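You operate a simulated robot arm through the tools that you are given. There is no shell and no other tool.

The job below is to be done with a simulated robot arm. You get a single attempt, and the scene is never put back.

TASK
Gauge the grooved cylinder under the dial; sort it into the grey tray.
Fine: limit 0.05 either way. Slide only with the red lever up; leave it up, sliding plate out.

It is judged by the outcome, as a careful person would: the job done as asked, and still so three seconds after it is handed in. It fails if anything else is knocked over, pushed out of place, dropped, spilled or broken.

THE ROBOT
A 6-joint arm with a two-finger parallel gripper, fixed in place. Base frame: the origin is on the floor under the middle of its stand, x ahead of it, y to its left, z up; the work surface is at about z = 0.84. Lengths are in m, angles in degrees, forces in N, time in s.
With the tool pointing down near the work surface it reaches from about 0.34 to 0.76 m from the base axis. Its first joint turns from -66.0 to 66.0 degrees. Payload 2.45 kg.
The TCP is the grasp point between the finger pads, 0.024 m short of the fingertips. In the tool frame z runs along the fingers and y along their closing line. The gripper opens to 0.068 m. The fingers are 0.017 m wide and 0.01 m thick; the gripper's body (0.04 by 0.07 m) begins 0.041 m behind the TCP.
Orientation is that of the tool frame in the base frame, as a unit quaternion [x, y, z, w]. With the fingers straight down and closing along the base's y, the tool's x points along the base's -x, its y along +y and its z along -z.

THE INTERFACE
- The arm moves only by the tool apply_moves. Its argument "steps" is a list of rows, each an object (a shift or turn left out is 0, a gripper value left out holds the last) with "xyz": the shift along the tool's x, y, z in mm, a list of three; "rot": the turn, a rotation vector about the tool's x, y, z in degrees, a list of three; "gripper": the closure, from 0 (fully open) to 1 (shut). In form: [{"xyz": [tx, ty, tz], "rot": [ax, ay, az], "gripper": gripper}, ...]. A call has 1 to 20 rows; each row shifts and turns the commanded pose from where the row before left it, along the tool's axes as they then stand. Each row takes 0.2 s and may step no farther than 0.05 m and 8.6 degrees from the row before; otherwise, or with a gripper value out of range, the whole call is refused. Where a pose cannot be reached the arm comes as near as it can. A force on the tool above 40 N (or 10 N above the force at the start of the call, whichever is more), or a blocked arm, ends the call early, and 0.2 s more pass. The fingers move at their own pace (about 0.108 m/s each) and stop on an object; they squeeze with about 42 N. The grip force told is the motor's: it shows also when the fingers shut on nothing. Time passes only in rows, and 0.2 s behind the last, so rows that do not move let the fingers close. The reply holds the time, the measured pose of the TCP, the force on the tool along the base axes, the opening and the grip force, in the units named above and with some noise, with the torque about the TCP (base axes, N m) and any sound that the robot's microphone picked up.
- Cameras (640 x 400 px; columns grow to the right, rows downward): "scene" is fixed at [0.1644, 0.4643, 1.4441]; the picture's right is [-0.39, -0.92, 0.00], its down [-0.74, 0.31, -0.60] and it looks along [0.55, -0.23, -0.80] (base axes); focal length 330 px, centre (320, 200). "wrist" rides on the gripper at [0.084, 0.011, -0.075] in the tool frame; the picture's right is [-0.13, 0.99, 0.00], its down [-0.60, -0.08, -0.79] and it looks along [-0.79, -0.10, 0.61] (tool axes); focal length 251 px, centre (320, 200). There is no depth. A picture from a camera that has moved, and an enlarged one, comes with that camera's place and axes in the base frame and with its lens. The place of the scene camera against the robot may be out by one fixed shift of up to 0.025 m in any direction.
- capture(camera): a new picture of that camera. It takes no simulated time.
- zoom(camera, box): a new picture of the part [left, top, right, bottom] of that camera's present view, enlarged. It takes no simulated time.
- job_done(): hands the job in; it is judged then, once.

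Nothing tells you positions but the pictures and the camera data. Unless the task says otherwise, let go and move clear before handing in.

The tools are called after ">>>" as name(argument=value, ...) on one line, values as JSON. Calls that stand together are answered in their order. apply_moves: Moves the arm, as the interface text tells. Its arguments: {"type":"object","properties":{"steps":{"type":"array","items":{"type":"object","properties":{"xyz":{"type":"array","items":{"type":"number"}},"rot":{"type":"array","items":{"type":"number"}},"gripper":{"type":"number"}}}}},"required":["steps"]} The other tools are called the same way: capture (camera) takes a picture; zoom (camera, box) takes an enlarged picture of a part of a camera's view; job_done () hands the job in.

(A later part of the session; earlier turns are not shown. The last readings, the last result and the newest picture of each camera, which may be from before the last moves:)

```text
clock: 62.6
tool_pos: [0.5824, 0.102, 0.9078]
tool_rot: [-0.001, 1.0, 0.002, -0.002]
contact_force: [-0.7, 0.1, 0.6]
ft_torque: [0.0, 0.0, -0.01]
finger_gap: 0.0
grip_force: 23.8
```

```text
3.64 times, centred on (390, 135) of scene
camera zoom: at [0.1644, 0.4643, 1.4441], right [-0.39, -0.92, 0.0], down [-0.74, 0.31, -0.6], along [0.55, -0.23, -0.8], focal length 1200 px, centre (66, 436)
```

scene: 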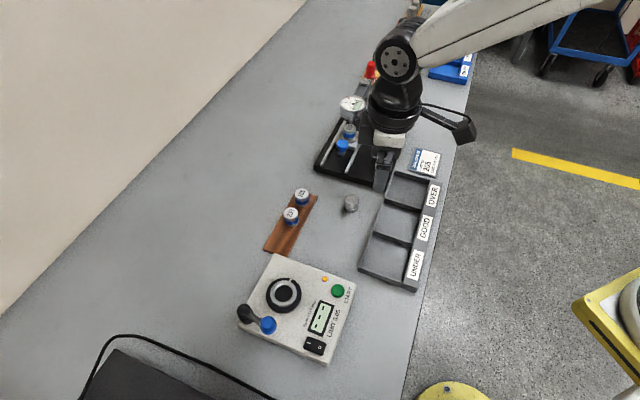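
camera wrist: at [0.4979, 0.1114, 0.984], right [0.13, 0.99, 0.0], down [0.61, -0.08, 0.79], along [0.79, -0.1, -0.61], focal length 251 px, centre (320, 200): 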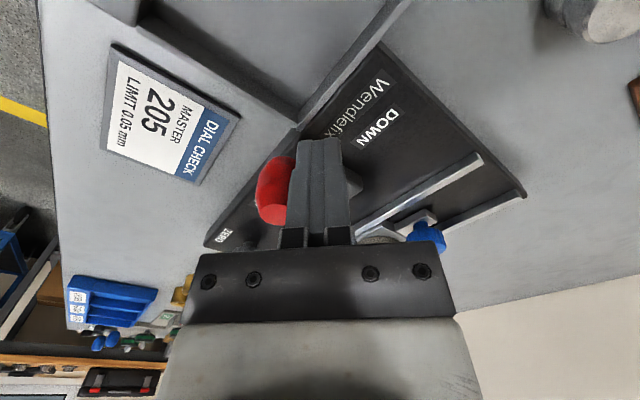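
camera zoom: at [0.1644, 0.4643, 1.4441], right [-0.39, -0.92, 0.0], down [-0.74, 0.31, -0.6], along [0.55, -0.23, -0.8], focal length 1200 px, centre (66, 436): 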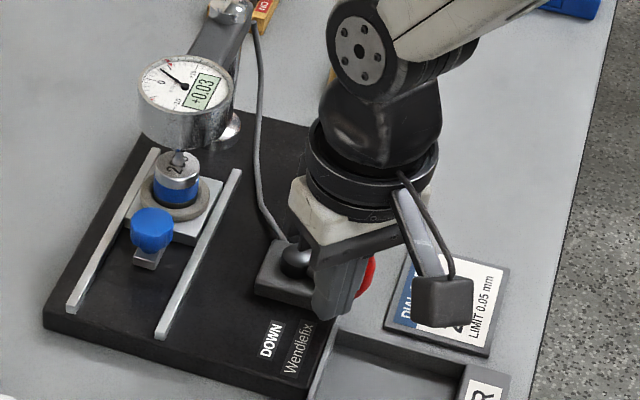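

Lever is swinging back smoothly. Continuing the arc around to the UP side.

>>> apply_moves(steps=[{"xyz": [0, -6.2, 0]}, {"xyz": [-0.4, -6.2, 0]}, {"xyz": [-0.4, -6.2, 0]}, {"xyz": [-3.5, -6.0, 0]}, {"xyz": [-3.5, -6.0, 0]}, {"xyz": [-3.5, -6.0, 0]}, {"xyz": [-5.2, -3.8, 0]}, {"xyz": [-5.2, -3.8, 0]}, {"xyz": [-5.2, -3.8, 0]}, {"xyz": [0, 0, 0]}])

>>> capture(camera="wrist")

>>> zoom(camera="scene", box=[340, 80, 440, 190])

```text
clock: 64.8
tool_pos: [0.6092, 0.0526, 0.9095]
tool_rot: [-0.002, 1.0, 0.002, 0.0]
contact_force: [1.2, 0.7, 0.7]
ft_torque: [-0.04, -0.04, 0.01]
finger_gap: 0.0
grip_force: 23.5
```

```text
taken
camera wrist: at [0.5238, 0.063, 0.9855], right [0.13, 0.99, 0.0], down [0.61, -0.08, 0.79], along [0.79, -0.1, -0.61], focal length 251 px, centre (320, 200)
```

wrist: 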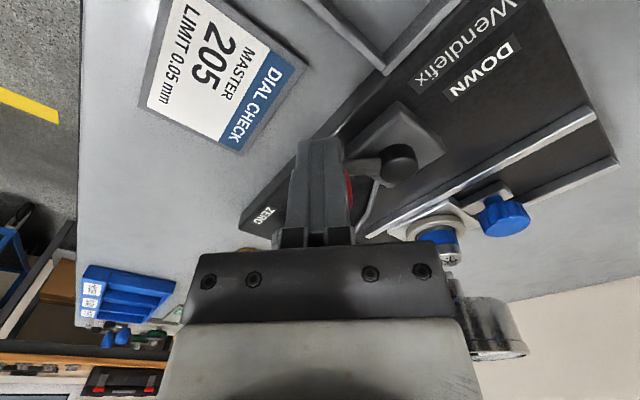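

```text
3.64 times, centred on (390, 135) of scene
camera zoom: at [0.1644, 0.4643, 1.4441], right [-0.39, -0.92, 0.0], down [-0.74, 0.31, -0.6], along [0.55, -0.23, -0.8], focal length 1200 px, centre (66, 436)
```

zoom: 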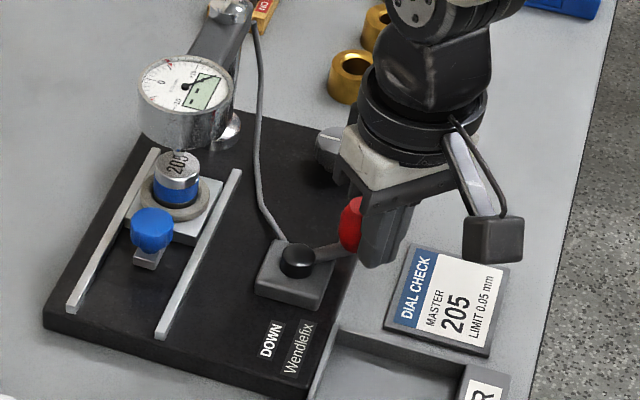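

The stylus has lifted (display dashes). Pushing the lever the rest of the way to its UP stop.

>>> apply_moves(steps=[{"xyz": [-5.5, -1.8, 0]}, {"xyz": [-5.5, -1.8, 0]}, {"xyz": [-4, -1.2, 0]}, {"xyz": [-3, 0, 0]}, {"xyz": [0, 0, 0]}])

>>> capture(camera="wrist")

>>> zoom(camera="scene", box=[340, 80, 440, 190])

```text
clock: 66.0
tool_pos: [0.625, 0.0475, 0.9091]
tool_rot: [-0.002, 1.0, 0.001, -0.001]
contact_force: [-3.2, -0.2, 3.8]
ft_torque: [0.01, 0.0, 0.06]
finger_gap: 0.0004
grip_force: 24.0
```

```text
taken
camera wrist: at [0.5416, 0.0576, 0.9848], right [0.13, 0.99, 0.0], down [0.61, -0.08, 0.79], along [0.78, -0.1, -0.61], focal length 251 px, centre (320, 200)
```

wrist: 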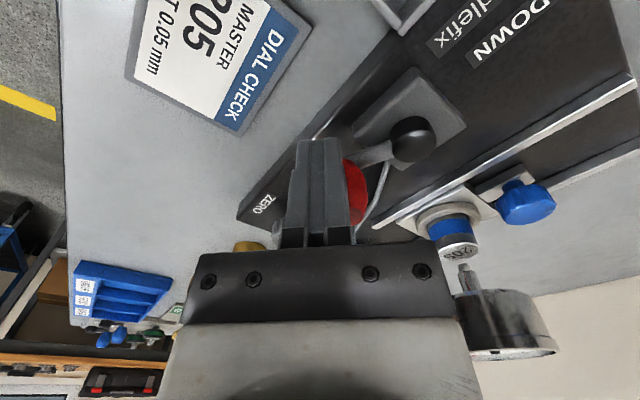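

```text
3.64 times, centred on (390, 135) of scene
camera zoom: at [0.1643, 0.4643, 1.4441], right [-0.39, -0.92, 0.0], down [-0.74, 0.31, -0.6], along [0.55, -0.23, -0.8], focal length 1200 px, centre (66, 436)
```

zoom: 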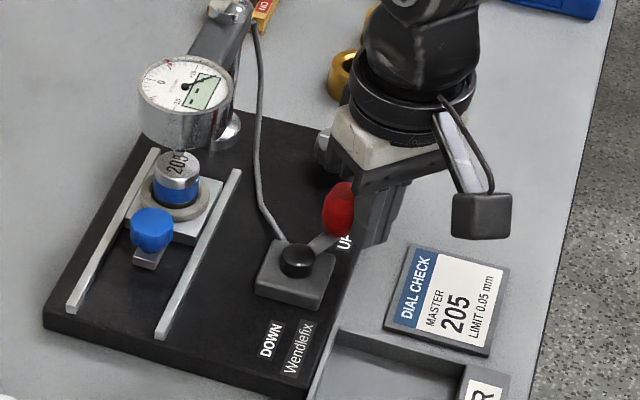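

Lever is beside the UP label with slight contact; a little more push to be sure it's at the stop.

>>> apply_moves(steps=[{"xyz": [-2, 0, 0]}, {"xyz": [-2, 0, 0]}, {"xyz": [0, 0, 0]}])

>>> zoom(camera="scene", box=[370, 120, 425, 180])

```text
clock: 66.6
tool_pos: [0.6255, 0.0468, 0.9079]
tool_rot: [-0.003, 1.0, 0.001, -0.01]
contact_force: [-10.7, 0.0, 6.7]
ft_torque: [0.12, -0.02, 0.08]
finger_gap: 0.0
grip_force: 23.7
stopped in row 3: the force on the tool passed its limit at 43 N (the readings are from after the stop); the commanded pose is now the measured one
```

```text
6.67 times, centred on (398, 150) of scene
camera zoom: at [0.164, 0.4643, 1.4442], right [-0.39, -0.92, 0.0], down [-0.74, 0.31, -0.6], along [0.55, -0.23, -0.8], focal length 2200 px, centre (-197, 533)
```

zoom: 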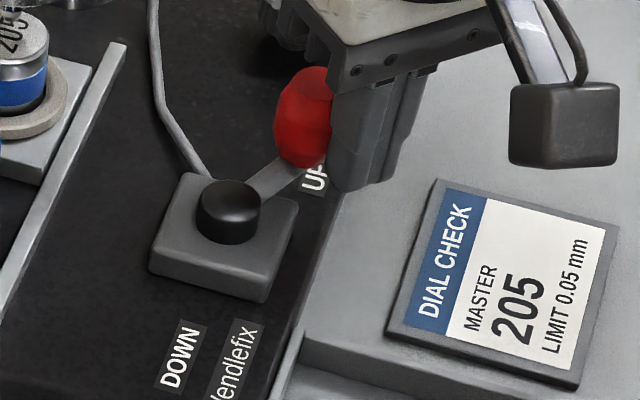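

Lever is back at its UP stop. Now I'll back off, rise, and turn the hand (yaw −45°, tilt 17°) for pulling the plate out with one finger hooked inside the knob.

>>> apply_moves(steps=[{"xyz": [6, 0, 0]}, {"xyz": [0, 0, -40]}, {"xyz": [0, 0, -45]}, {"rot": [0, -1.15, 0]}, {"rot": [0, 0, -7.5]}, {"rot": [0, 0, -7.5]}, {"rot": [0, 0, -7.5]}, {"rot": [0, 0, -7.5]}, {"rot": [0, 0, -7.5]}, {"rot": [0, 0, -7.5]}, {"xyz": [0, 0, 0]}])

>>> zoom(camera="scene", box=[340, 80, 440, 190])

```text
clock: 69.0
tool_pos: [0.6232, 0.0481, 0.9923]
tool_rot: [-0.386, 0.923, 0.0, 0.003]
contact_force: [0.3, -0.7, 0.6]
ft_torque: [-0.05, 0.0, 0.01]
finger_gap: 0.0
grip_force: 23.3
```

```text
3.64 times, centred on (390, 135) of scene
camera zoom: at [0.1644, 0.4643, 1.4441], right [-0.39, -0.92, 0.0], down [-0.74, 0.31, -0.6], along [0.55, -0.23, -0.8], focal length 1200 px, centre (66, 436)
```

zoom: 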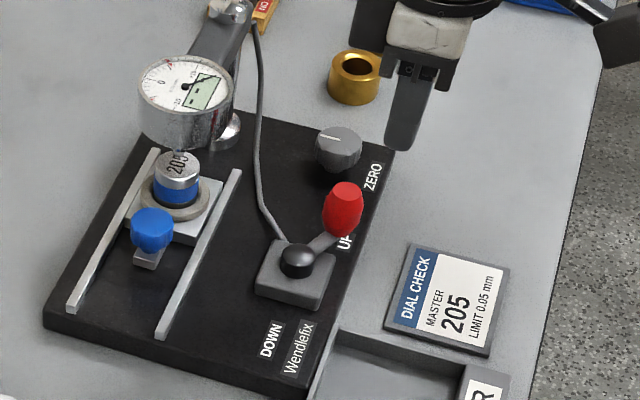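

Lever UP confirmed, same as at the start. Moving to the approach pose behind the knob and tilting.

>>> apply_moves(steps=[{"xyz": [-33.8, 18.2, -3]}, {"xyz": [-33.8, 18.2, 0]}, {"xyz": [-33.8, 18.2, 0]}, {"xyz": [-33.8, 18.2, 0]}, {"rot": [8.5, 0, 0], "gripper": 0.3235}, {"rot": [8.5, 0, 0]}, {"xyz": [0, 0, 0]}, {"xyz": [0, 0, 0]}])

>>> capture(camera="wrist")

>>> zoom(camera="wrist", box=[130, 0, 390, 160])

>>> zoom(camera="scene", box=[310, 70, 420, 180])

```text
clock: 70.8
tool_pos: [0.6674, 0.194, 0.997]
tool_rot: [-0.381, 0.913, -0.137, 0.06]
contact_force: [-0.4, -0.3, -0.6]
ft_torque: [0.04, 0.0, 0.01]
finger_gap: 0.046
grip_force: 0.0
```

```text
taken
camera wrist: at [0.5847, 0.1563, 1.0664], right [-0.58, 0.76, -0.29], down [0.31, 0.54, 0.78], along [0.75, 0.37, -0.55], focal length 251 px, centre (320, 200)
```

wrist: 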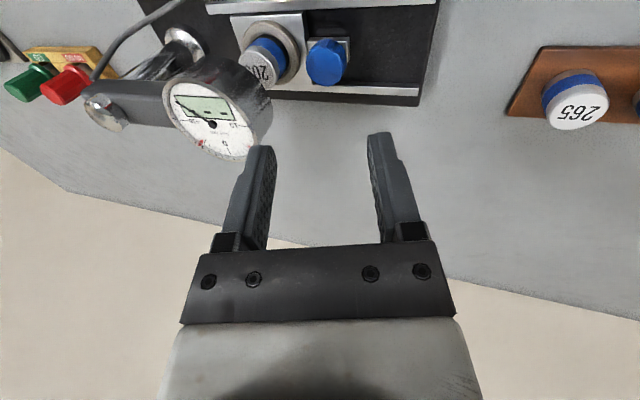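

```text
2.46 times, centred on (260, 80) of wrist
camera zoom: at [0.5847, 0.1563, 1.0664], right [-0.58, 0.76, -0.29], down [0.31, 0.54, 0.78], along [0.75, 0.37, -0.55], focal length 619 px, centre (468, 495)
```

zoom: 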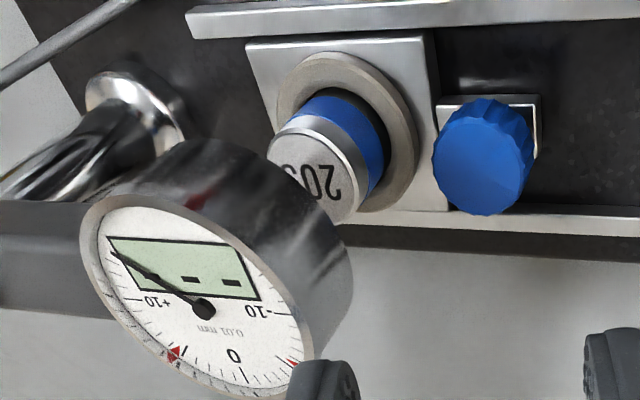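

```text
3.64 times, centred on (365, 125) of scene
camera zoom: at [0.1644, 0.4643, 1.4441], right [-0.39, -0.92, 0.0], down [-0.74, 0.31, -0.6], along [0.55, -0.23, -0.8], focal length 1200 px, centre (156, 473)
```

zoom: 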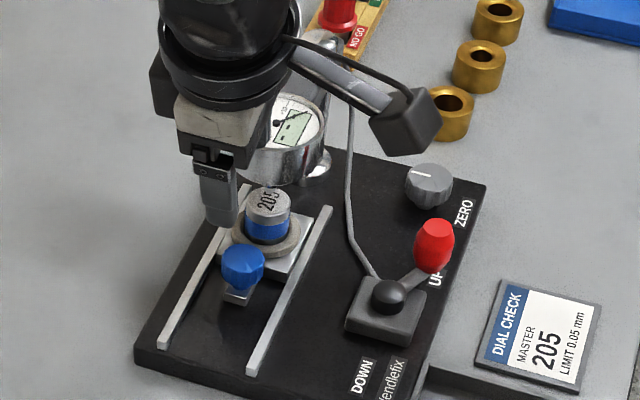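

I'll zoom tightly on the knob to fix its position before inserting the finger between it and the master.

>>> zoom(camera="wrist", box=[225, 15, 365, 100])

>>> zoom(camera="scene", box=[325, 105, 375, 160])

```text
4.57 times, centred on (295, 58) of wrist
camera zoom: at [0.5847, 0.1563, 1.0664], right [-0.58, 0.76, -0.29], down [0.31, 0.54, 0.78], along [0.75, 0.37, -0.55], focal length 1149 px, centre (434, 851)
```

zoom: 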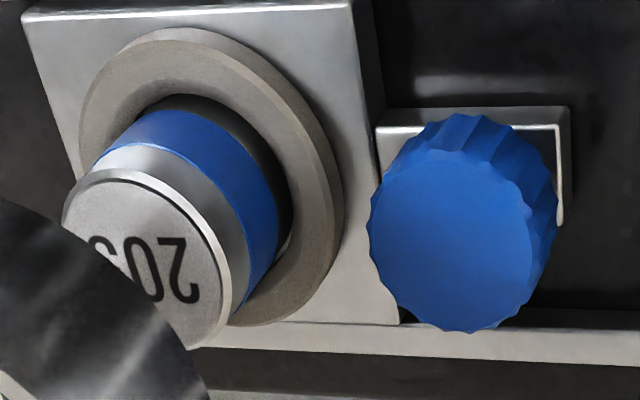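

```text
7.27 times, centred on (350, 132) of scene
camera zoom: at [0.1644, 0.4643, 1.4441], right [-0.39, -0.92, 0.0], down [-0.74, 0.31, -0.6], along [0.55, -0.23, -0.8], focal length 2399 px, centre (102, 691)
```

zoom: 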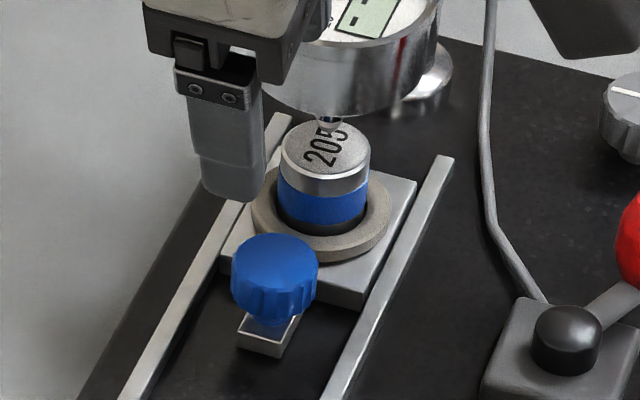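

Knob centre is (0.687, 0.1725). I'll shift to the tilted approach line and come down along the finger axis so the front finger slips between knob and master, stopping part-way to check.

>>> apply_moves(steps=[{"xyz": [1.1, 9.2, -2.8]}, {"xyz": [0, 0, 35]}, {"xyz": [0, 0, 25]}, {"xyz": [0, 0, 0]}, {"xyz": [0, 0, 0]}])

>>> zoom(camera="wrist", box=[150, 30, 430, 205])

>>> zoom(camera="scene", box=[315, 85, 385, 165])

```text
clock: 72.0
tool_pos: [0.6697, 0.1841, 0.9356]
tool_rot: [-0.381, 0.913, -0.137, 0.06]
contact_force: [-0.6, 0.3, 0.5]
ft_torque: [0.02, -0.02, 0.03]
finger_gap: 0.046
grip_force: 0.0
```

```text
2.29 times, centred on (290, 118) of wrist
camera zoom: at [0.5869, 0.1476, 1.0051], right [-0.58, 0.76, -0.29], down [0.31, 0.54, 0.78], along [0.75, 0.37, -0.55], focal length 575 px, centre (389, 389)
```

zoom: 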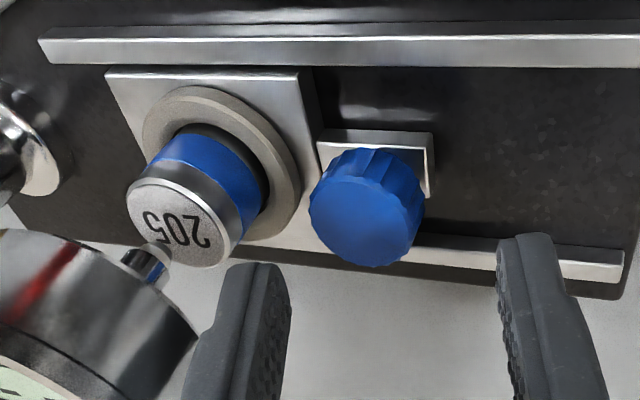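

```text
5.00 times, centred on (350, 125) of scene
camera zoom: at [0.1644, 0.4643, 1.4441], right [-0.39, -0.92, 0.0], down [-0.74, 0.31, -0.6], along [0.55, -0.23, -0.8], focal length 1650 px, centre (170, 575)
```

zoom: 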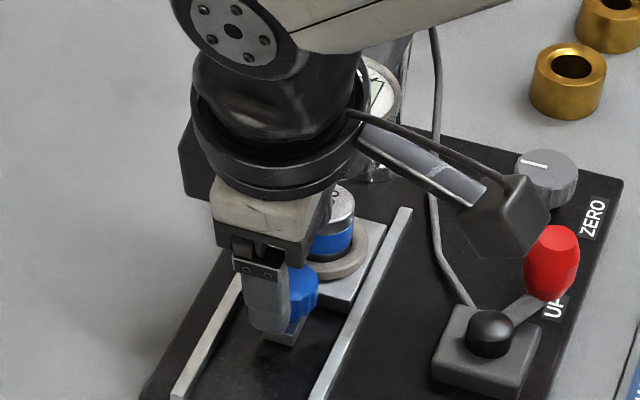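

On the approach line (about 20 mm outward), with a 3.5 mm sideways drift to correct. Continuing down another 20 mm.

>>> apply_moves(steps=[{"xyz": [-3.5, -1, 0]}, {"xyz": [0, 0, 10]}, {"xyz": [0, 0, 10]}, {"xyz": [0, 0, 0]}, {"xyz": [0, 0, 0]}])

>>> zoom(camera="wrist", box=[150, 30, 430, 205])

```text
clock: 73.2
tool_pos: [0.6777, 0.1856, 0.9195]
tool_rot: [-0.381, 0.913, -0.137, 0.059]
contact_force: [-0.2, 0.7, -0.4]
ft_torque: [-0.01, 0.02, 0.02]
finger_gap: 0.0458
grip_force: 0.0
```

```text
2.29 times, centred on (290, 118) of wrist
camera zoom: at [0.5945, 0.1489, 0.9882], right [-0.58, 0.76, -0.29], down [0.31, 0.54, 0.78], along [0.75, 0.37, -0.55], focal length 575 px, centre (389, 389)
```

zoom: 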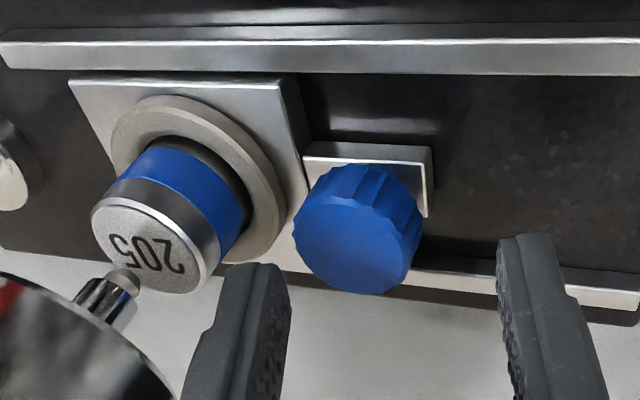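

Now about 16 mm outward; small corrections (+2.5 lateral, −1.7 inward) then the last 20 mm down.

>>> apply_moves(steps=[{"xyz": [2.5, -1.7, 0]}, {"xyz": [0, 0, 6]}, {"xyz": [0, 0, 5]}, {"xyz": [0, 0, 0]}, {"xyz": [0, 0, 0]}])

>>> zoom(camera="wrist", box=[150, 30, 430, 205])

```text
clock: 74.4
tool_pos: [0.6804, 0.1794, 0.9073]
tool_rot: [-0.38, 0.913, -0.137, 0.06]
contact_force: [0.0, 0.3, 0.9]
ft_torque: [-0.04, -0.01, 0.03]
finger_gap: 0.0461
grip_force: 0.0
```

```text
2.29 times, centred on (290, 118) of wrist
camera zoom: at [0.5966, 0.1439, 0.9772], right [-0.58, 0.76, -0.29], down [0.31, 0.54, 0.78], along [0.75, 0.37, -0.55], focal length 575 px, centre (389, 389)
```

zoom: 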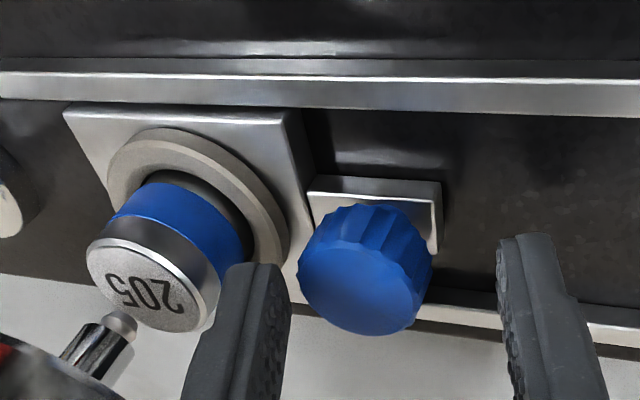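

The front finger is between the master and the knob with clearance on both sides. Last 8 mm down.

>>> apply_moves(steps=[{"xyz": [0, 0, 4]}, {"xyz": [0, 0, 4]}, {"xyz": [0, 0, 0]}, {"xyz": [0, 0, 0]}])

>>> zoom(camera="wrist", box=[150, 30, 430, 205])

>>> zoom(camera="scene", box=[315, 85, 385, 165])

```text
clock: 75.4
tool_pos: [0.6814, 0.1782, 0.9016]
tool_rot: [-0.381, 0.913, -0.137, 0.059]
contact_force: [-0.4, -0.4, 0.2]
ft_torque: [0.02, -0.01, -0.02]
finger_gap: 0.046
grip_force: 0.2
```

```text
2.29 times, centred on (290, 118) of wrist
camera zoom: at [0.5981, 0.1421, 0.9706], right [-0.58, 0.76, -0.29], down [0.31, 0.54, 0.78], along [0.75, 0.37, -0.55], focal length 575 px, centre (389, 389)
```

zoom: 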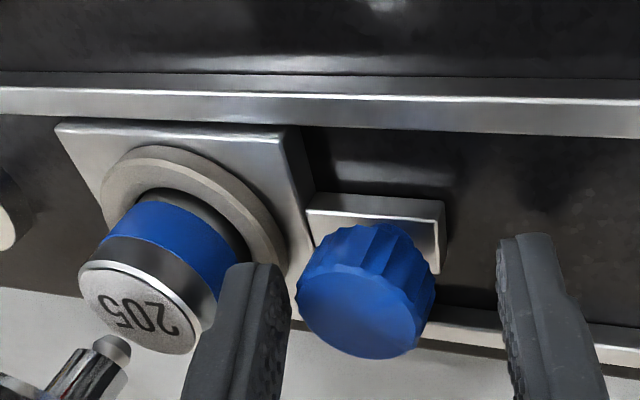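

```text
5.00 times, centred on (350, 125) of scene
camera zoom: at [0.1644, 0.4643, 1.4441], right [-0.39, -0.92, 0.0], down [-0.74, 0.31, -0.6], along [0.55, -0.23, -0.8], focal length 1650 px, centre (170, 575)
```

zoom: 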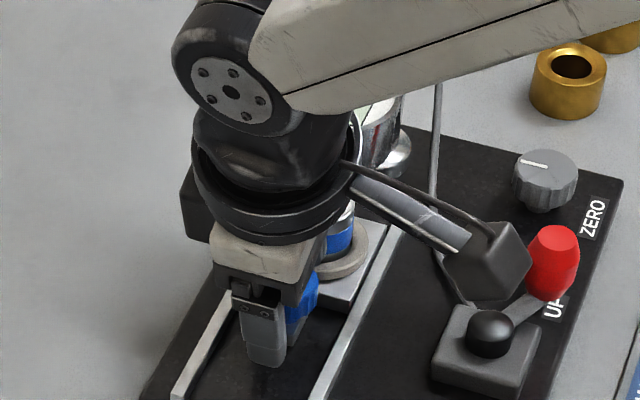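

The finger is hooked in front of the knob. Lever is up, so pulling the plate out gently: first 20 mm.

>>> apply_moves(steps=[{"xyz": [0, 2.9, -0.9]}, {"xyz": [0, 3.8, -1.17]}, {"xyz": [0, 3.8, -1.17]}, {"xyz": [0, 4.78, -1.46]}, {"xyz": [0, 4.78, -1.46]}, {"xyz": [0, 0, 0]}])

>>> zoom(camera="wrist", box=[150, 30, 430, 205])

```text
clock: 76.8
tool_pos: [0.6668, 0.1935, 0.9015]
tool_rot: [-0.38, 0.913, -0.137, 0.06]
contact_force: [-0.6, -0.5, -0.2]
ft_torque: [0.02, -0.02, -0.01]
finger_gap: 0.0459
grip_force: 0.1
```

```text
2.29 times, centred on (290, 118) of wrist
camera zoom: at [0.5836, 0.1563, 0.9713], right [-0.58, 0.76, -0.29], down [0.31, 0.54, 0.78], along [0.75, 0.37, -0.55], focal length 575 px, centre (389, 389)
```

zoom: 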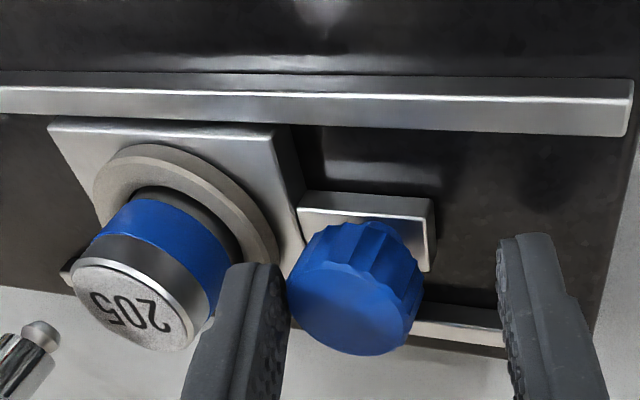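

The plate follows with almost no force. Continuing outward 60 mm.

>>> apply_moves(steps=[{"xyz": [0, 4.78, -1.46]}, {"xyz": [0, 4.78, -1.46]}, {"xyz": [0, 4.78, -1.46]}, {"xyz": [0, 4.78, -1.46]}, {"xyz": [0, 4.78, -1.46]}, {"xyz": [0, 4.78, -1.46]}, {"xyz": [0, 4.78, -1.46]}, {"xyz": [0, 4.78, -1.46]}, {"xyz": [0, 4.78, -1.46]}, {"xyz": [0, 4.78, -1.46]}, {"xyz": [0, 4.78, -1.46]}, {"xyz": [0, 4.78, -1.46]}, {"xyz": [0, 0, 0]}])

>>> capture(camera="wrist")

>>> zoom(camera="scene", box=[300, 70, 420, 190])

```text
clock: 79.6
tool_pos: [0.623, 0.2348, 0.9027]
tool_rot: [-0.381, 0.913, -0.137, 0.06]
contact_force: [0.1, -0.4, -0.1]
ft_torque: [-0.04, 0.01, 0.01]
finger_gap: 0.0458
grip_force: 0.4
```

```text
taken
camera wrist: at [0.5409, 0.1988, 0.9721], right [-0.58, 0.76, -0.29], down [0.31, 0.54, 0.78], along [0.75, 0.37, -0.55], focal length 251 px, centre (320, 200)
```

wrist: 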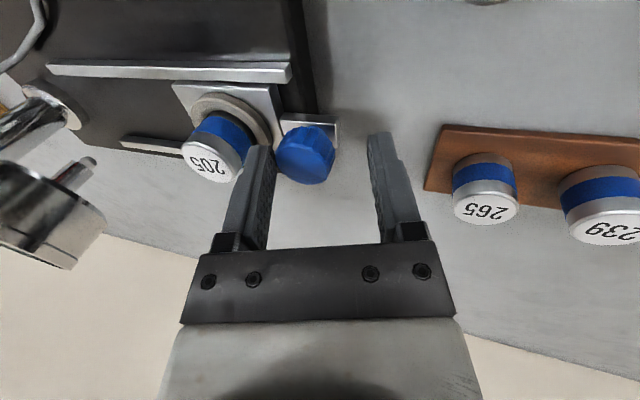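

```text
3.33 times, centred on (360, 130) of scene
camera zoom: at [0.1644, 0.4643, 1.4441], right [-0.39, -0.92, 0.0], down [-0.74, 0.31, -0.6], along [0.55, -0.23, -0.8], focal length 1100 px, centre (187, 433)
```

zoom: 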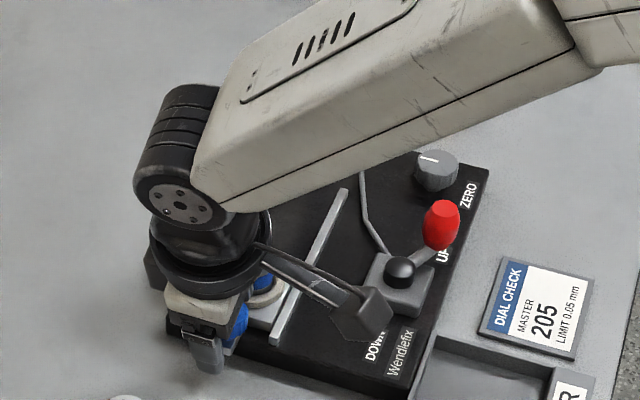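

About 10 mm left to the fully-out position. Continuing until it meets its stop.

>>> apply_moves(steps=[{"xyz": [0, 3.8, -1.17]}, {"xyz": [0, 3.8, -1.17]}, {"xyz": [0, 2.9, -0.9]}, {"xyz": [0, 0, 0]}])

>>> zoom(camera="wrist", box=[150, 30, 430, 205])

```text
clock: 80.6
tool_pos: [0.6169, 0.2442, 0.9029]
tool_rot: [-0.381, 0.913, -0.137, 0.06]
contact_force: [-0.1, -0.5, 0.4]
ft_torque: [0.01, 0.02, -0.01]
finger_gap: 0.0461
grip_force: 0.2
```

```text
2.29 times, centred on (290, 118) of wrist
camera zoom: at [0.5329, 0.2071, 0.9722], right [-0.58, 0.76, -0.29], down [0.31, 0.54, 0.78], along [0.75, 0.37, -0.55], focal length 575 px, centre (389, 389)
```

zoom: 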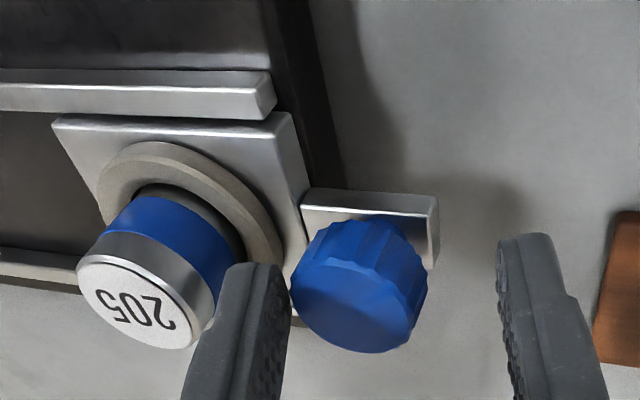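

It's at its original out position. A gentle 2 mm more to feel for the stop.

>>> apply_moves(steps=[{"xyz": [0, 1.9, -0.58]}, {"xyz": [0, 0, 0]}])

```text
clock: 81.2
tool_pos: [0.6155, 0.2454, 0.9032]
tool_rot: [-0.38, 0.913, -0.136, 0.06]
contact_force: [0.2, 0.2, 0.0]
ft_torque: [-0.01, 0.0, 0.02]
finger_gap: 0.0463
grip_force: 0.5
```

>>> apply_moves(steps=[{"xyz": [0, 1.9, -0.58]}, {"xyz": [0, 0, 0]}])

>>> zoom(camera="wrist", box=[150, 30, 430, 205])

>>> zoom(camera="scene", box=[310, 120, 390, 190])

```text
clock: 81.8
tool_pos: [0.6144, 0.2454, 0.9032]
tool_rot: [-0.381, 0.912, -0.137, 0.061]
contact_force: [3.2, -3.7, 2.8]
ft_torque: [-0.08, -0.09, -0.05]
finger_gap: 0.0497
grip_force: 2.4
```

```text
2.29 times, centred on (290, 118) of wrist
camera zoom: at [0.5305, 0.2091, 0.9725], right [-0.58, 0.76, -0.29], down [0.31, 0.54, 0.78], along [0.75, 0.37, -0.55], focal length 575 px, centre (389, 389)
```

zoom: 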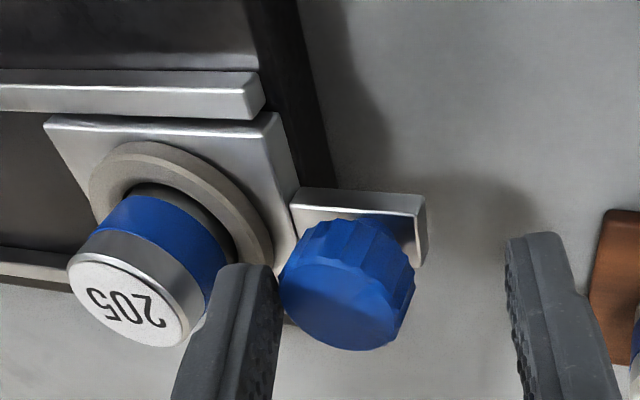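

```text
5.71 times, centred on (350, 155) of scene
camera zoom: at [0.1645, 0.4642, 1.4441], right [-0.39, -0.92, 0.0], down [-0.74, 0.31, -0.6], along [0.55, -0.23, -0.8], focal length 1885 px, centre (149, 457)
```

zoom: 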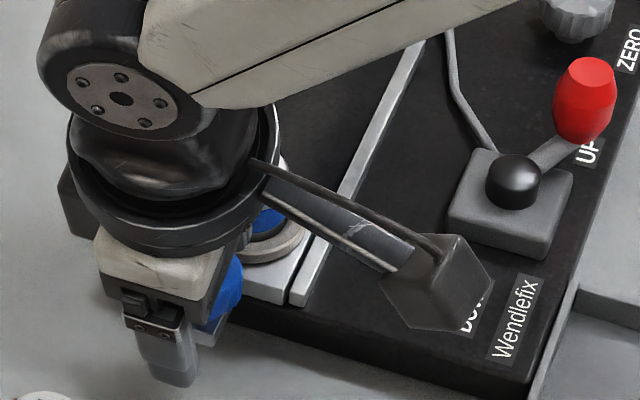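

Stop felt: the plate is fully out. Releasing, retreating along the finger axis, and turning the hand back to the pick orientation (yaw +45°) above the ring.

>>> apply_moves(steps=[{"xyz": [0, -2.4, 0.73]}, {"xyz": [0, 0, -20]}, {"xyz": [0, 0, -40]}, {"xyz": [0, 0, -40]}, {"rot": [-8.5, 0, 0]}, {"rot": [-8.5, 0, 0]}, {"rot": [0, 0, 8.2]}, {"rot": [0, 0, 8.2]}, {"rot": [0, 0, 8.2]}, {"rot": [0, 0, 8.2]}, {"rot": [0, 0, 8.2]}, {"rot": [0, 0, 8.2]}, {"rot": [0, 0, 8.2]}, {"rot": [0, 0, 8.2]}, {"rot": [0, 0, 8.2]}, {"rot": [0, 0, 8.2]}, {"rot": [0, 0, 8.2]}, {"xyz": [0, 0, 0]}, {"xyz": [0, 0, 0]}])

>>> capture(camera="wrist")

>>> zoom(camera="scene", box=[300, 70, 420, 190])

```text
clock: 85.8
tool_pos: [0.5941, 0.265, 0.9987]
tool_rot: [0.382, 0.924, 0.002, 0.002]
contact_force: [0.4, 0.6, 0.6]
ft_torque: [-0.02, 0.01, 0.03]
finger_gap: 0.046
grip_force: 0.1
```

```text
taken
camera wrist: at [0.5413, 0.3323, 1.0753], right [0.79, 0.61, 0.01], down [0.37, -0.48, 0.79], along [0.49, -0.63, -0.61], focal length 251 px, centre (320, 200)
```

wrist: 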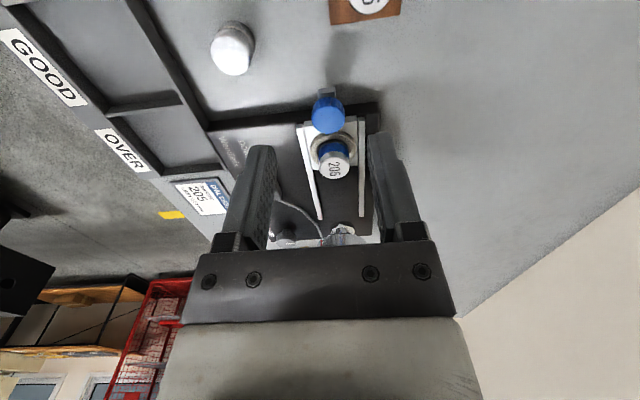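

```text
3.33 times, centred on (360, 130) of scene
camera zoom: at [0.1644, 0.4643, 1.4441], right [-0.39, -0.92, 0.0], down [-0.74, 0.31, -0.6], along [0.55, -0.23, -0.8], focal length 1100 px, centre (187, 433)
```

zoom: 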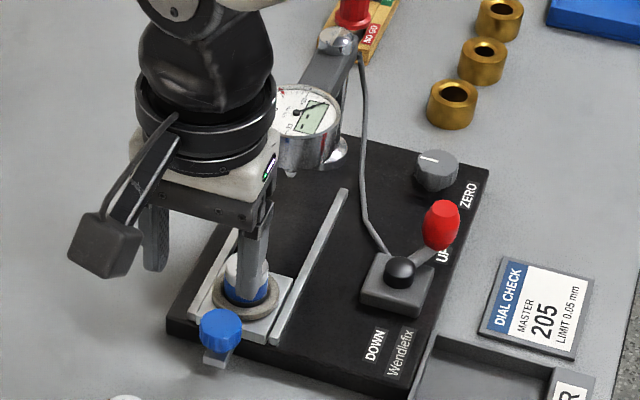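

Plate is out, lever up. Moving above the master to pick it up and return it to the rack.

>>> apply_moves(steps=[{"xyz": [-46.3, 0.7, 0], "gripper": 0.15}, {"xyz": [-46.3, 0.7, 0]}, {"xyz": [0, 0, 20]}, {"xyz": [0, 0, 0]}, {"xyz": [0, 0, 0]}])

>>> zoom(camera="wrist", box=[255, 10, 385, 140])

>>> zoom(camera="scene", box=[310, 110, 380, 190])

```text
clock: 87.0
tool_pos: [0.6593, 0.2029, 0.9791]
tool_rot: [0.381, 0.924, 0.002, 0.001]
contact_force: [-0.3, 0.0, 0.3]
ft_torque: [-0.03, -0.01, -0.03]
finger_gap: 0.058
grip_force: 0.1
```

```text
3.08 times, centred on (320, 75) of wrist
camera zoom: at [0.6074, 0.27, 1.0554], right [0.79, 0.61, 0.01], down [0.37, -0.48, 0.79], along [0.49, -0.63, -0.61], focal length 774 px, centre (320, 585)
```

zoom: 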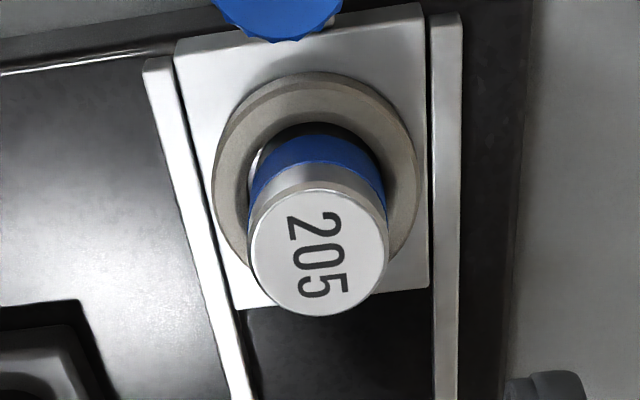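

```text
5.00 times, centred on (345, 150) of scene
camera zoom: at [0.1644, 0.4643, 1.4441], right [-0.39, -0.92, 0.0], down [-0.74, 0.31, -0.6], along [0.55, -0.23, -0.8], focal length 1650 px, centre (195, 450)
```

zoom: 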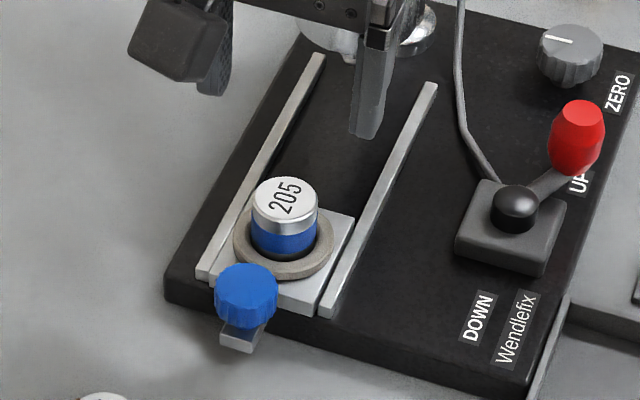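

Master is about (−4.4, −1) mm off the tool axis. Correcting and descending part-way, then checking.

>>> apply_moves(steps=[{"xyz": [-4.4, -1.0, 10]}, {"xyz": [0, 0, 25]}, {"xyz": [0, 0, 0]}, {"xyz": [0, 0, 0]}])

>>> zoom(camera="wrist", box=[230, 40, 410, 180])

```text
clock: 88.0
tool_pos: [0.6629, 0.1977, 0.9438]
tool_rot: [0.382, 0.924, 0.001, 0.002]
contact_force: [-0.7, -0.2, 0.5]
ft_torque: [-0.02, 0.04, -0.01]
finger_gap: 0.0576
grip_force: 0.0
```

```text
2.86 times, centred on (320, 110) of wrist
camera zoom: at [0.6104, 0.2646, 1.0187], right [0.79, 0.61, 0.01], down [0.37, -0.48, 0.79], along [0.49, -0.63, -0.61], focal length 718 px, centre (320, 457)
```

zoom: 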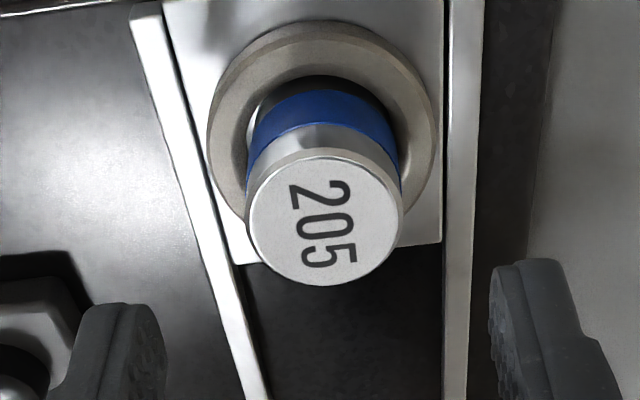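

Within 1 mm. Descending to the grip height (tips just above the ring) and gripping.

>>> apply_moves(steps=[{"xyz": [0.8, 1.0, 13]}, {"xyz": [0, 0, 13]}, {"xyz": [0, 0, 11.5]}, {"xyz": [0, 0, 0]}, {"xyz": [0, 0, 0]}])

>>> zoom(camera="wrist", box=[230, 60, 410, 200])

>>> zoom(camera="scene", box=[320, 120, 370, 180])

```text
clock: 89.2
tool_pos: [0.6629, 0.1991, 0.9066]
tool_rot: [0.381, 0.925, 0.002, 0.003]
contact_force: [0.1, -0.8, 0.3]
ft_torque: [0.0, 0.0, 0.02]
finger_gap: 0.0576
grip_force: 0.1
```

```text
2.86 times, centred on (320, 130) of wrist
camera zoom: at [0.6097, 0.2659, 0.9806], right [0.79, 0.61, 0.01], down [0.37, -0.48, 0.79], along [0.49, -0.63, -0.61], focal length 718 px, centre (320, 400)
```

zoom: 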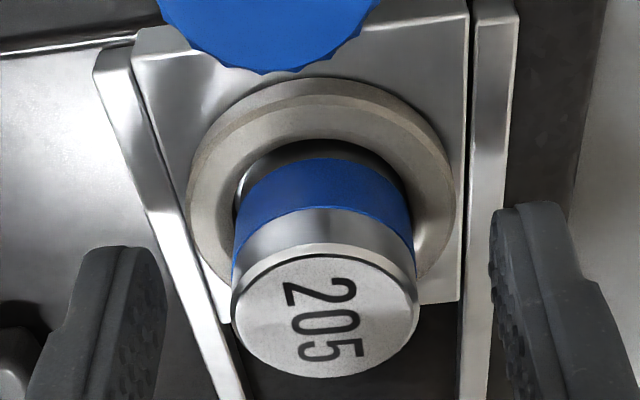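

```text
6.67 times, centred on (345, 150) of scene
camera zoom: at [0.1644, 0.4643, 1.4441], right [-0.39, -0.92, 0.0], down [-0.74, 0.31, -0.6], along [0.55, -0.23, -0.8], focal length 2200 px, centre (153, 533)
```

zoom: 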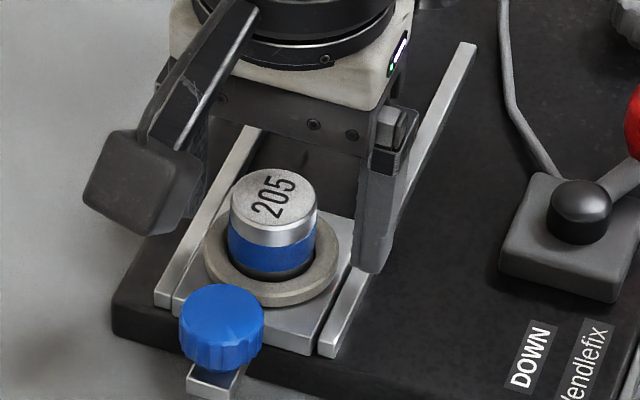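

Centred well enough. Closing on the master.

>>> apply_moves(steps=[{"xyz": [0.5, 0.5, 0], "gripper": 0.4}, {"gripper": 0.7}, {"gripper": 1.0}, {"gripper": 1.0}])

>>> apply_moves(steps=[{"xyz": [0, 0, -5]}, {"xyz": [0, 0, -15]}, {"xyz": [0, 0, -40]}, {"xyz": [0, 0, -40]}, {"xyz": [0, 0, 0]}])

>>> capture(camera="wrist")

>>> zoom(camera="scene", box=[300, 70, 420, 190])

```text
clock: 90.2
tool_pos: [0.664, 0.2003, 0.9047]
tool_rot: [0.381, 0.924, 0.002, 0.001]
contact_force: [-0.3, -0.9, 1.5]
ft_torque: [-0.07, 0.08, 0.01]
finger_gap: 0.0289
grip_force: 42.0
```

```text
clock: 91.4
tool_pos: [0.6621, 0.1982, 1.0062]
tool_rot: [0.382, 0.924, 0.002, 0.002]
contact_force: [0.2, -0.9, -1.2]
ft_torque: [0.01, 0.03, -0.01]
finger_gap: 0.0291
grip_force: 41.8
```

```text
taken
camera wrist: at [0.6103, 0.2653, 1.0823], right [0.79, 0.61, 0.01], down [0.37, -0.48, 0.79], along [0.49, -0.63, -0.61], focal length 251 px, centre (320, 200)
```

wrist: 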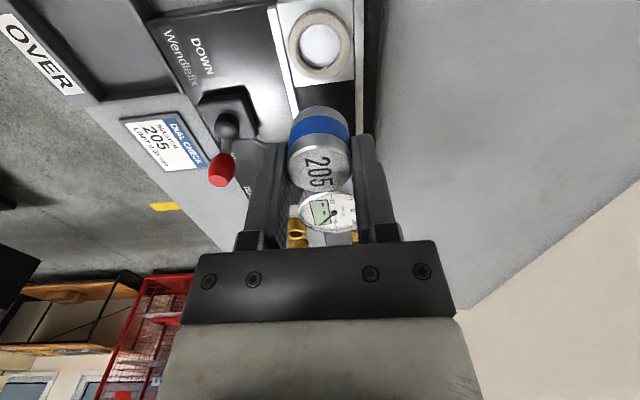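

```text
3.33 times, centred on (360, 130) of scene
camera zoom: at [0.1645, 0.4643, 1.4441], right [-0.39, -0.92, 0.0], down [-0.74, 0.31, -0.6], along [0.55, -0.23, -0.8], focal length 1100 px, centre (187, 433)
```

zoom: 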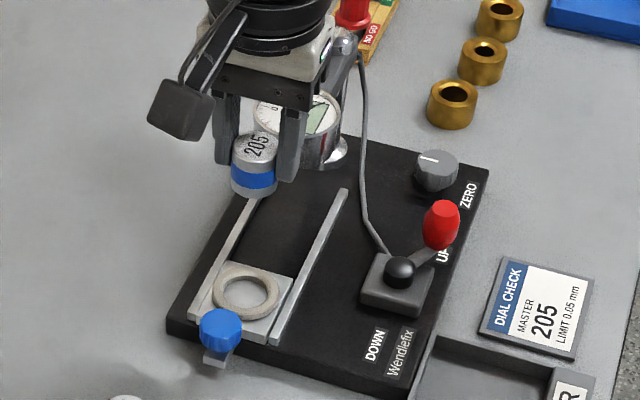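

Master lifted, plate empty. Carrying it back to its place in the rack.

>>> apply_moves(steps=[{"xyz": [40.5, 6, 0]}, {"xyz": [40.5, 6, 0]}, {"xyz": [40.5, 6, 0]}, {"xyz": [40.5, 6, 0]}, {"xyz": [40.5, 6, 0]}, {"xyz": [40.5, 6, 0]}, {"xyz": [0, 0, 0]}, {"xyz": [0, 0, 0]}])

>>> capture(camera="wrist")

>>> zoom(camera="wrist", box=[250, 0, 390, 130])

>>> zoom(camera="scene", box=[230, 130, 340, 265])

```text
clock: 93.2
tool_pos: [0.5128, 0.3957, 1.0062]
tool_rot: [0.381, 0.924, 0.002, 0.001]
contact_force: [-0.2, 0.4, -1.9]
ft_torque: [-0.01, 0.04, -0.03]
finger_gap: 0.0289
grip_force: 42.1
```

```text
taken
camera wrist: at [0.4599, 0.4631, 1.0822], right [0.79, 0.61, 0.01], down [0.37, -0.48, 0.79], along [0.49, -0.63, -0.61], focal length 251 px, centre (320, 200)
```

wrist: 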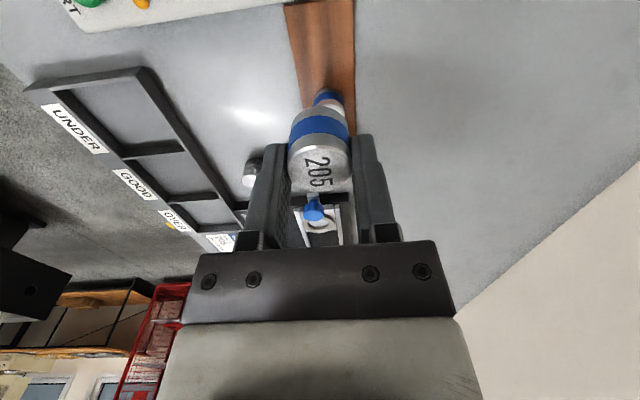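

```text
3.08 times, centred on (320, 65) of wrist
camera zoom: at [0.4599, 0.4631, 1.0822], right [0.79, 0.61, 0.01], down [0.37, -0.48, 0.79], along [0.49, -0.63, -0.61], focal length 774 px, centre (320, 615)
```

zoom: 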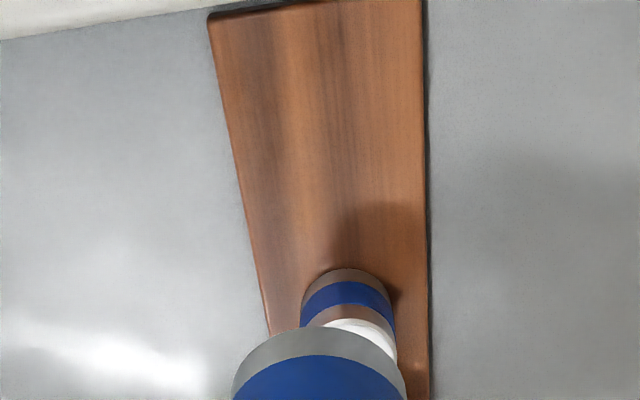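

```text
2.96 times, centred on (285, 198) of scene
camera zoom: at [0.1644, 0.4644, 1.4441], right [-0.39, -0.92, 0.0], down [-0.74, 0.31, -0.6], along [0.55, -0.23, -0.8], focal length 978 px, centre (424, 207)
```

zoom: 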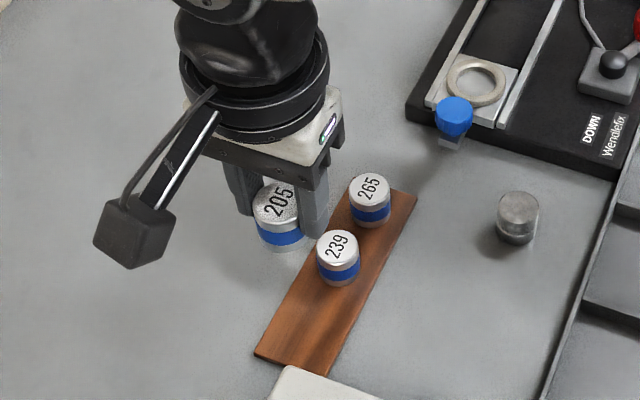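

Rack spot is clear. Correcting to the original grasp position (0.516, 0.3957) and lowering in stages.

>>> apply_moves(steps=[{"xyz": [-2.7, 2.6, 20]}, {"xyz": [0, 0, 40]}, {"xyz": [0, 0, 25]}, {"xyz": [0, 0, 0]}, {"xyz": [0, 0, 0]}])

>>> zoom(camera="wrist", box=[230, 40, 410, 200])

>>> zoom(camera="scene", box=[230, 150, 330, 265])

```text
clock: 94.4
tool_pos: [0.5184, 0.3961, 0.9184]
tool_rot: [0.382, 0.924, 0.002, 0.001]
contact_force: [0.2, 0.4, -2.6]
ft_torque: [0.02, 0.01, 0.01]
finger_gap: 0.0289
grip_force: 41.7
```

```text
2.50 times, centred on (320, 120) of wrist
camera zoom: at [0.4652, 0.4633, 0.9947], right [0.79, 0.61, 0.01], down [0.37, -0.48, 0.79], along [0.49, -0.63, -0.61], focal length 629 px, centre (320, 400)
```

zoom: 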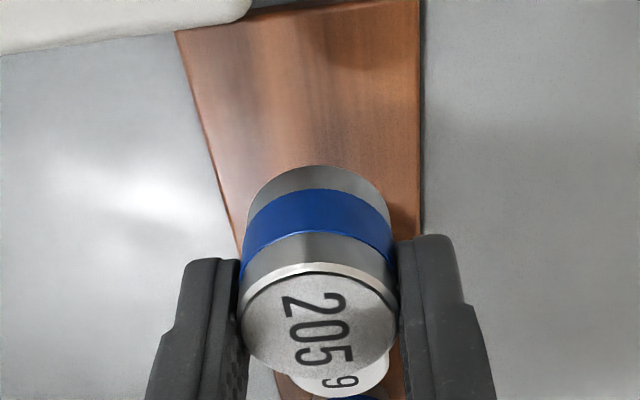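

```text
3.48 times, centred on (280, 208) of scene
camera zoom: at [0.1645, 0.4644, 1.4441], right [-0.39, -0.92, 0.0], down [-0.74, 0.31, -0.6], along [0.55, -0.23, -0.8], focal length 1148 px, centre (459, 174)
```

zoom: 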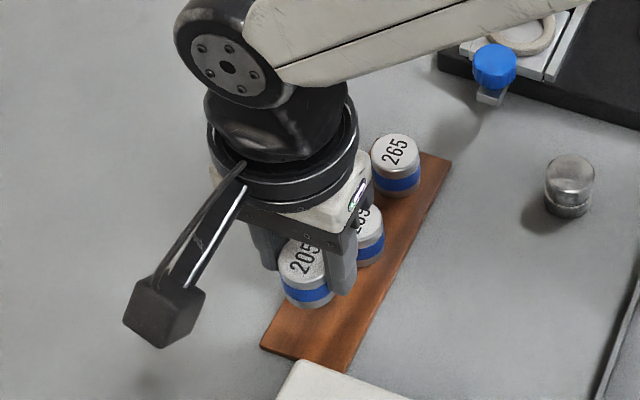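

Slight correction, then lowering to just above the rack.

>>> apply_moves(steps=[{"xyz": [0.8, -1.4, 10]}, {"xyz": [0, 0, 12]}, {"xyz": [0, 0, 8]}, {"xyz": [0, 0, 0]}, {"xyz": [0, 0, 0]}])

>>> zoom(camera="wrist", box=[230, 60, 410, 220])

>>> zoom(camera="scene", box=[250, 190, 310, 260])

```text
clock: 95.6
tool_pos: [0.5178, 0.3954, 0.8894]
tool_rot: [0.383, 0.924, 0.002, 0.001]
contact_force: [0.3, -0.8, -0.8]
ft_torque: [0.02, -0.02, -0.02]
finger_gap: 0.029
grip_force: 42.0
```

```text
2.50 times, centred on (320, 140) of wrist
camera zoom: at [0.4651, 0.4628, 0.9659], right [0.79, 0.61, 0.01], down [0.37, -0.48, 0.79], along [0.49, -0.63, -0.61], focal length 629 px, centre (320, 350)
```

zoom: 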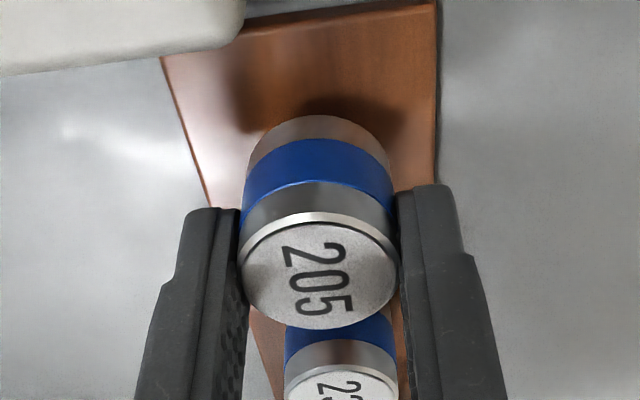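

```text
5.71 times, centred on (280, 225) of scene
camera zoom: at [0.1645, 0.4644, 1.4441], right [-0.39, -0.92, 0.0], down [-0.74, 0.31, -0.6], along [0.55, -0.23, -0.8], focal length 1885 px, centre (549, 57)
```

zoom: 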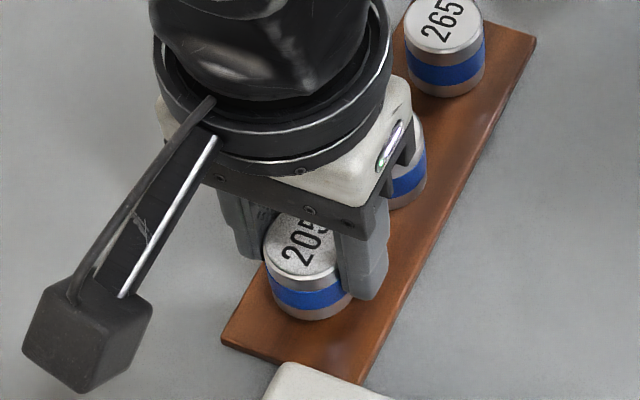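

Lowering the last millimetres onto the rack.

>>> apply_moves(steps=[{"xyz": [0.8, -0.5, 3]}, {"xyz": [0, 0, 2]}, {"xyz": [0, 0, 0]}])

>>> apply_moves(steps=[{"xyz": [0, 0, 1]}, {"xyz": [0, 0, 1]}, {"xyz": [0, 0, 0]}])

>>> capture(camera="wrist")

```text
clock: 96.4
tool_pos: [0.5183, 0.3947, 0.8852]
tool_rot: [0.382, 0.924, 0.001, 0.002]
contact_force: [0.5, 0.0, -1.3]
ft_torque: [0.01, 0.02, -0.01]
finger_gap: 0.0292
grip_force: 41.9
```

```text
clock: 97.2
tool_pos: [0.5188, 0.3958, 0.883]
tool_rot: [0.382, 0.924, 0.002, 0.002]
contact_force: [-0.1, 0.1, -2.2]
ft_torque: [-0.02, 0.04, 0.04]
finger_gap: 0.0289
grip_force: 42.5
```

```text
taken
camera wrist: at [0.466, 0.4632, 0.9596], right [0.79, 0.61, 0.01], down [0.37, -0.48, 0.79], along [0.49, -0.63, -0.61], focal length 251 px, centre (320, 200)
```

wrist: 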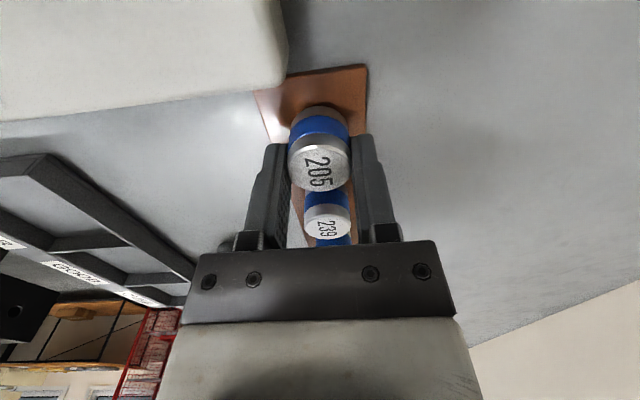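

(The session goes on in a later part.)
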